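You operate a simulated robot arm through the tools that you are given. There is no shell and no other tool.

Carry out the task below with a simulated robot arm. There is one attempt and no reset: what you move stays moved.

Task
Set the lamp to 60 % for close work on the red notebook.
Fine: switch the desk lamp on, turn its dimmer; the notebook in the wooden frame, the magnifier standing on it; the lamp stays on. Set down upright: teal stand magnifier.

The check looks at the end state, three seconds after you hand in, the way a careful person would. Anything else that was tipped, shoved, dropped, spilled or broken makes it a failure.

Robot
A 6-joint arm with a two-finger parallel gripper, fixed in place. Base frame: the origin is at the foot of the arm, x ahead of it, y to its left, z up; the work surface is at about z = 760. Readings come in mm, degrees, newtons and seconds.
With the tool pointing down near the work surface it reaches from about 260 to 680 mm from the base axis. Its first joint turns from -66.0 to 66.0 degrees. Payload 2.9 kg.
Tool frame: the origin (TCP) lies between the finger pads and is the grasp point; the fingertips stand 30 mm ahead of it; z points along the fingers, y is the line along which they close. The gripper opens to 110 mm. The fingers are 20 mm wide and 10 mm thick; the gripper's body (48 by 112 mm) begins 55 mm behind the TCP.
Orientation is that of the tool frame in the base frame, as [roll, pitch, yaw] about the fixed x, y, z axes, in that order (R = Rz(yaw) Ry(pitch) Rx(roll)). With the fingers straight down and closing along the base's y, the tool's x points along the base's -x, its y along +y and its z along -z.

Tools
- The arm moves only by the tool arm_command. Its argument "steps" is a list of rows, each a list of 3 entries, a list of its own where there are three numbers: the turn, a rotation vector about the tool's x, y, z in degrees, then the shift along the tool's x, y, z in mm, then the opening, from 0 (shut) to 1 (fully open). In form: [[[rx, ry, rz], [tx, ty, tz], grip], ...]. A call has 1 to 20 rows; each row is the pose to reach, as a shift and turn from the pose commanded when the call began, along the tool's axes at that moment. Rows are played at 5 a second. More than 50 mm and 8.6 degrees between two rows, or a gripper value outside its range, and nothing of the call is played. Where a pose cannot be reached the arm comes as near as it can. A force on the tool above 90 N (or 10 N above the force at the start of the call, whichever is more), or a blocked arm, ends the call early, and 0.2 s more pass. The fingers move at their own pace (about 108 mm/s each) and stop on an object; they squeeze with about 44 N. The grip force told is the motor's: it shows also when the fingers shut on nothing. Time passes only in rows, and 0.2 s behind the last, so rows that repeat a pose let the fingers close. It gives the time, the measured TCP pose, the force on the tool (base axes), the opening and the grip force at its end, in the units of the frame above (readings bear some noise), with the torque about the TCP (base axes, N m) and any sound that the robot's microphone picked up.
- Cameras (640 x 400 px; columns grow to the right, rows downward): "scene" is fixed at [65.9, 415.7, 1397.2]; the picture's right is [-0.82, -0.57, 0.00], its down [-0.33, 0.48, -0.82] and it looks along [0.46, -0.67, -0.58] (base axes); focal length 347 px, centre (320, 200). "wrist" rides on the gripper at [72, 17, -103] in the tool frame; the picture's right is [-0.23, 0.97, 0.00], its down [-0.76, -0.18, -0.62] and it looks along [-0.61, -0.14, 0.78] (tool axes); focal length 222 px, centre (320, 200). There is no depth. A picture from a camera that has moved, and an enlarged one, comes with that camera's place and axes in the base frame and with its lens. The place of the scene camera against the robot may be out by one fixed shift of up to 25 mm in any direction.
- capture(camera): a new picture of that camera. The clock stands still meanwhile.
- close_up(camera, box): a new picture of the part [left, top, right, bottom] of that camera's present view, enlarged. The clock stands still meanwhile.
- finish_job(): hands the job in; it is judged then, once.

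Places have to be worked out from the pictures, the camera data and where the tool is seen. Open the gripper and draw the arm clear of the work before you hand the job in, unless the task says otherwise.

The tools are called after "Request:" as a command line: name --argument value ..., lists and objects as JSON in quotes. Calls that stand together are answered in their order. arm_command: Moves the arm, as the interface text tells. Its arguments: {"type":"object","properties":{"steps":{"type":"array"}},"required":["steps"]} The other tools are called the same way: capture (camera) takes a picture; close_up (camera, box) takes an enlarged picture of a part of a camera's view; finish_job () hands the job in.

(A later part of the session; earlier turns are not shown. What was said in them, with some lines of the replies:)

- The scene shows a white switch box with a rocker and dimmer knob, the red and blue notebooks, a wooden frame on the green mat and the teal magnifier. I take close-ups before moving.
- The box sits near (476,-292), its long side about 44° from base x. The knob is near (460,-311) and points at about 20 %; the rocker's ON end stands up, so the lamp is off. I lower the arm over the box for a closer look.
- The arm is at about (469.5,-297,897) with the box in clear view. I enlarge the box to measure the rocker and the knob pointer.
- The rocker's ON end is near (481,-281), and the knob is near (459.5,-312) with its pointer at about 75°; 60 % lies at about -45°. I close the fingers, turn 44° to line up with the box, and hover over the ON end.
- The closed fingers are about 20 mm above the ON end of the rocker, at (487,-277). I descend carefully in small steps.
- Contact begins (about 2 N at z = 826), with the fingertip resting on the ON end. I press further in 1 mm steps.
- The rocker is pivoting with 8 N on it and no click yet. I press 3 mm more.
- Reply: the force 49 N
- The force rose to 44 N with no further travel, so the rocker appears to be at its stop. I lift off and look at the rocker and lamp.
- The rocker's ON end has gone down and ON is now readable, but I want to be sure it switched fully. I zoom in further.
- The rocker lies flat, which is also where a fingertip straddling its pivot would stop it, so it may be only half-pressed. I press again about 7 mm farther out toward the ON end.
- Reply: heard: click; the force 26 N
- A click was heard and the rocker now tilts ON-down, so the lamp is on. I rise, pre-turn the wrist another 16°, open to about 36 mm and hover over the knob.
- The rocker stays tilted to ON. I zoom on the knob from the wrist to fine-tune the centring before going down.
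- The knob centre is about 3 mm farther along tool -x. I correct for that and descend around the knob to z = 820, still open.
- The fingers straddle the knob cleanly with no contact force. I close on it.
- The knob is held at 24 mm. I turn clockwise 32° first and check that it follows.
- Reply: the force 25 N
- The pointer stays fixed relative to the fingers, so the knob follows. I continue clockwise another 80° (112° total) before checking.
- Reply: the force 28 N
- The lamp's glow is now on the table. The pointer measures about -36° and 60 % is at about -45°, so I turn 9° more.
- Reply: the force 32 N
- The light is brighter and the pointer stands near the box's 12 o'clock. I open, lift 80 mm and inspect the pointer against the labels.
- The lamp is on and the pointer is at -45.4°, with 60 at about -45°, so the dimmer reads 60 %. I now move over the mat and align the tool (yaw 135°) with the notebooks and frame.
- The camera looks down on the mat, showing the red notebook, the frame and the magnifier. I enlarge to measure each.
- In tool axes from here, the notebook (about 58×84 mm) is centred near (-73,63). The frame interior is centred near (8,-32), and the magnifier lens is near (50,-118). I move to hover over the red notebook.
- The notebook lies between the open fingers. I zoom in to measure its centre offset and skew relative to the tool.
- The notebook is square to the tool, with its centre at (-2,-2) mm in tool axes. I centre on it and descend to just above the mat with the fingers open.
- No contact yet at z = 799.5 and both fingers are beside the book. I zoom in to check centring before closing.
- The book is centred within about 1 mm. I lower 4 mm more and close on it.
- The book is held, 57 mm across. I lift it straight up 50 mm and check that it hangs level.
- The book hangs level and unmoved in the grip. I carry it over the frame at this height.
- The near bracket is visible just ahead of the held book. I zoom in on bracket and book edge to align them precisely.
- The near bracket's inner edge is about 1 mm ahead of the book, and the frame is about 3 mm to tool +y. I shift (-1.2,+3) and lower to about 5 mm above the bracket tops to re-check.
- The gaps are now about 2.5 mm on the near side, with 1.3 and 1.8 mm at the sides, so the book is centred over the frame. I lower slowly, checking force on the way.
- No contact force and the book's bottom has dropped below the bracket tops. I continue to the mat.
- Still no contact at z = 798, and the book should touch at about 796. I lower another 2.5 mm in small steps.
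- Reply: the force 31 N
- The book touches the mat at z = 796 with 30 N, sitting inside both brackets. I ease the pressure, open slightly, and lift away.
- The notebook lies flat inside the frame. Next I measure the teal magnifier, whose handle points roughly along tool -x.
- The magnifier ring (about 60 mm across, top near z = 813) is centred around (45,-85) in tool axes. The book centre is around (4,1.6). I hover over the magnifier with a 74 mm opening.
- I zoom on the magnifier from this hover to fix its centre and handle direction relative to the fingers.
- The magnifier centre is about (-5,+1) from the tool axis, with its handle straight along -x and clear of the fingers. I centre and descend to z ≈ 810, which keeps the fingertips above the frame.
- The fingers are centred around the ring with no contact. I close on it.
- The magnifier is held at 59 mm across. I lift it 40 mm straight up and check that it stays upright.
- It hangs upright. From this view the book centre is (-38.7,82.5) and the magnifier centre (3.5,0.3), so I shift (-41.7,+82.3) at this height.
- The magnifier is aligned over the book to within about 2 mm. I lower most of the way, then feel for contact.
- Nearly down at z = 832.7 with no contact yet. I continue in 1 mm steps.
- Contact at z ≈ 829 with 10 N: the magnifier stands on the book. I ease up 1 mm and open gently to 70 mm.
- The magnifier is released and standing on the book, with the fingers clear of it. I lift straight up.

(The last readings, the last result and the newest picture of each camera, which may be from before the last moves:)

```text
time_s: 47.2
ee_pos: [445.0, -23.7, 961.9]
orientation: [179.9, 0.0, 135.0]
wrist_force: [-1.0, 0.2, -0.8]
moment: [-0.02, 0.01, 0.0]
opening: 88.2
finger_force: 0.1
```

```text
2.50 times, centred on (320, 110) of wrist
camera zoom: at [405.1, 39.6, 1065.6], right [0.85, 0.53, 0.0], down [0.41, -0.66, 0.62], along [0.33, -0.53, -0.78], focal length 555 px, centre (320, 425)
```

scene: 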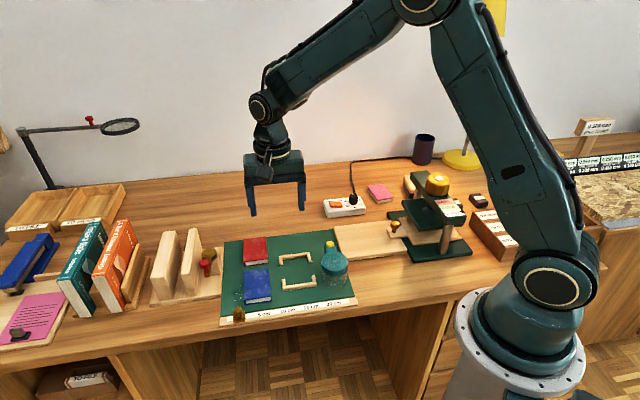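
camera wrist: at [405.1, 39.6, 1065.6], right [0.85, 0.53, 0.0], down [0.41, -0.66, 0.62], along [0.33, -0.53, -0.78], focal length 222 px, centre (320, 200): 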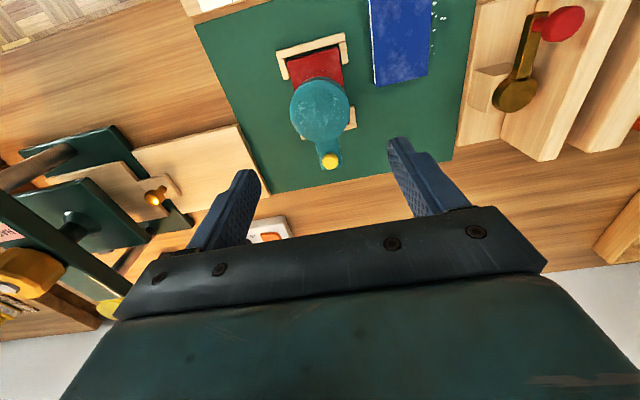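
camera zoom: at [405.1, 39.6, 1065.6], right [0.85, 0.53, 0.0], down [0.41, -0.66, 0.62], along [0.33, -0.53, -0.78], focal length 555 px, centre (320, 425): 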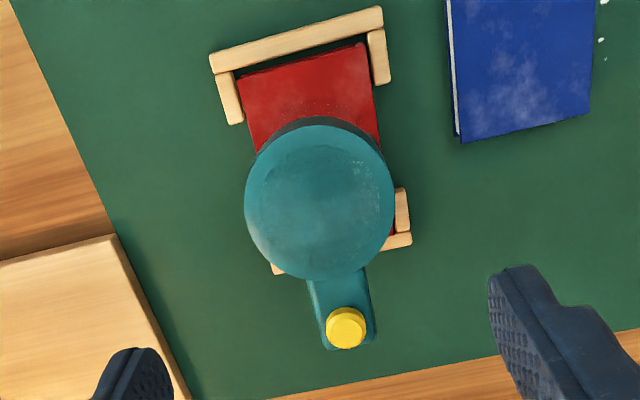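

The magnifier stands upright, centred on the red notebook inside the frame. I draw the arm up and back toward its starting area and check everything once more.

Request:
arm_command --steps '[[[0, 0, 0], [0, 0, -40], 0.8], [[0, 0, 0], [0, 0, -80], 0.8], [[0, 0, 0], [-17, -29, -100], 0.8], [[0, 0, 0], [-34, -58, -120], 0.8], [[0, 0, 0], [-51, -88, -140], 0.8], [[0, 0, 0], [-68, -117, -160], 0.8], [[0, 0, 0], [-85, -146, -175], 0.8], [[0, 0, 0], [-103, -175, -185], 0.8], [[0, 0, 0], [-120, -205, -185], 0.8], [[0, 0, 0], [-120, -205, -185], 0.8]]'

Request:
capture --camera "scene"

Request:
capture --camera "wrist"

Request:
close_up --camera "scene" --box '[323, 185, 368, 217]'

Request:
close_up --camera "scene" --box '[220, 220, 360, 320]'

```text
time_s: 49.4
ee_pos: [382.0, -252.7, 1150.3]
orientation: [-180.0, 0.0, 134.9]
wrist_force: [-0.6, -0.9, 0.3]
moment: [-0.02, -0.01, -0.01]
opening: 88.0
finger_force: 0.0
```

```text
taken
```

scene: 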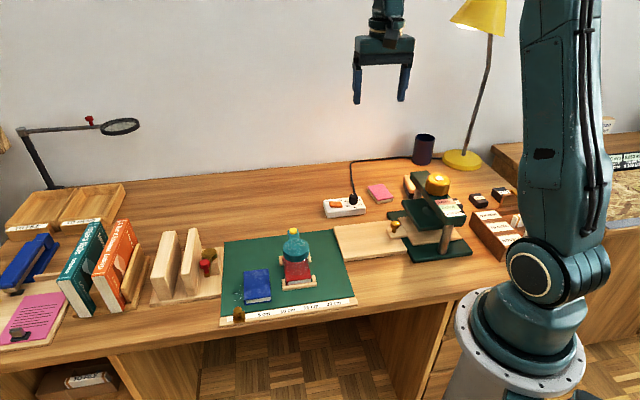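

```text
taken
camera wrist: at [341.9, -190.2, 1252.3], right [0.85, 0.53, 0.0], down [0.41, -0.66, 0.62], along [0.33, -0.53, -0.78], focal length 222 px, centre (320, 200)
```

wrist: 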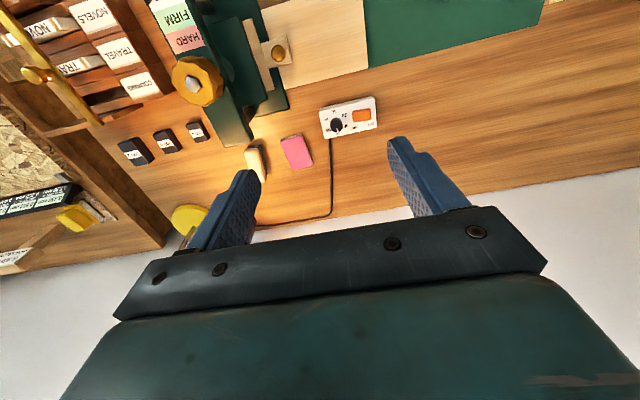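

```text
12.50 times, centred on (346, 201) of scene
camera zoom: at [65.9, 415.7, 1397.2], right [-0.82, -0.57, 0.0], down [-0.33, 0.48, -0.82], along [0.46, -0.67, -0.58], focal length 4334 px, centre (1, 188)
```

zoom: 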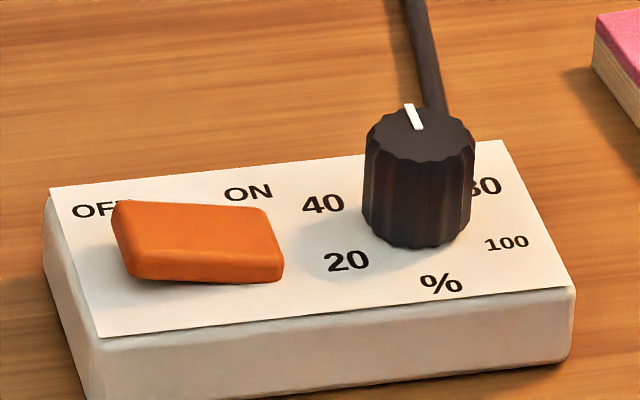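

```text
4.00 times, centred on (290, 270) of scene
camera zoom: at [65.9, 415.7, 1397.2], right [-0.82, -0.57, 0.0], down [-0.33, 0.48, -0.82], along [0.46, -0.67, -0.58], focal length 1387 px, centre (440, -80)
```

zoom: 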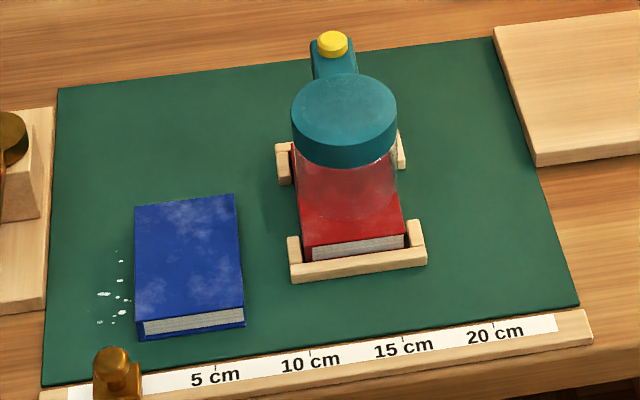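

The lamp is on and the dimmer pointer is at 60. The red notebook lies in the frame with the magnifier upright on it, nothing else is disturbed, and the gripper is open and clear. I hand in the job.

Request:
finish_job

```text
The job is handed in.
```

The job is handed in, and every part of the task was in place at my last check. I don't have the result of the check itself.

- **Lamp:** it is switched on. The first press only half-moved the rocker, so I pressed again nearer the ON end and heard it click.
- **Dimmer:** the pointer measures within about a degree of the 60 mark, so it should read 60 % to within about 1 %.
- **Red notebook:** it lies flat inside the wooden frame.
- **Teal magnifier:** it stands upright on the notebook, within about 2 mm of its centre.
- **Surroundings:** nothing else looked moved in the final pictures. The gripper is open and the arm is back near its starting position.
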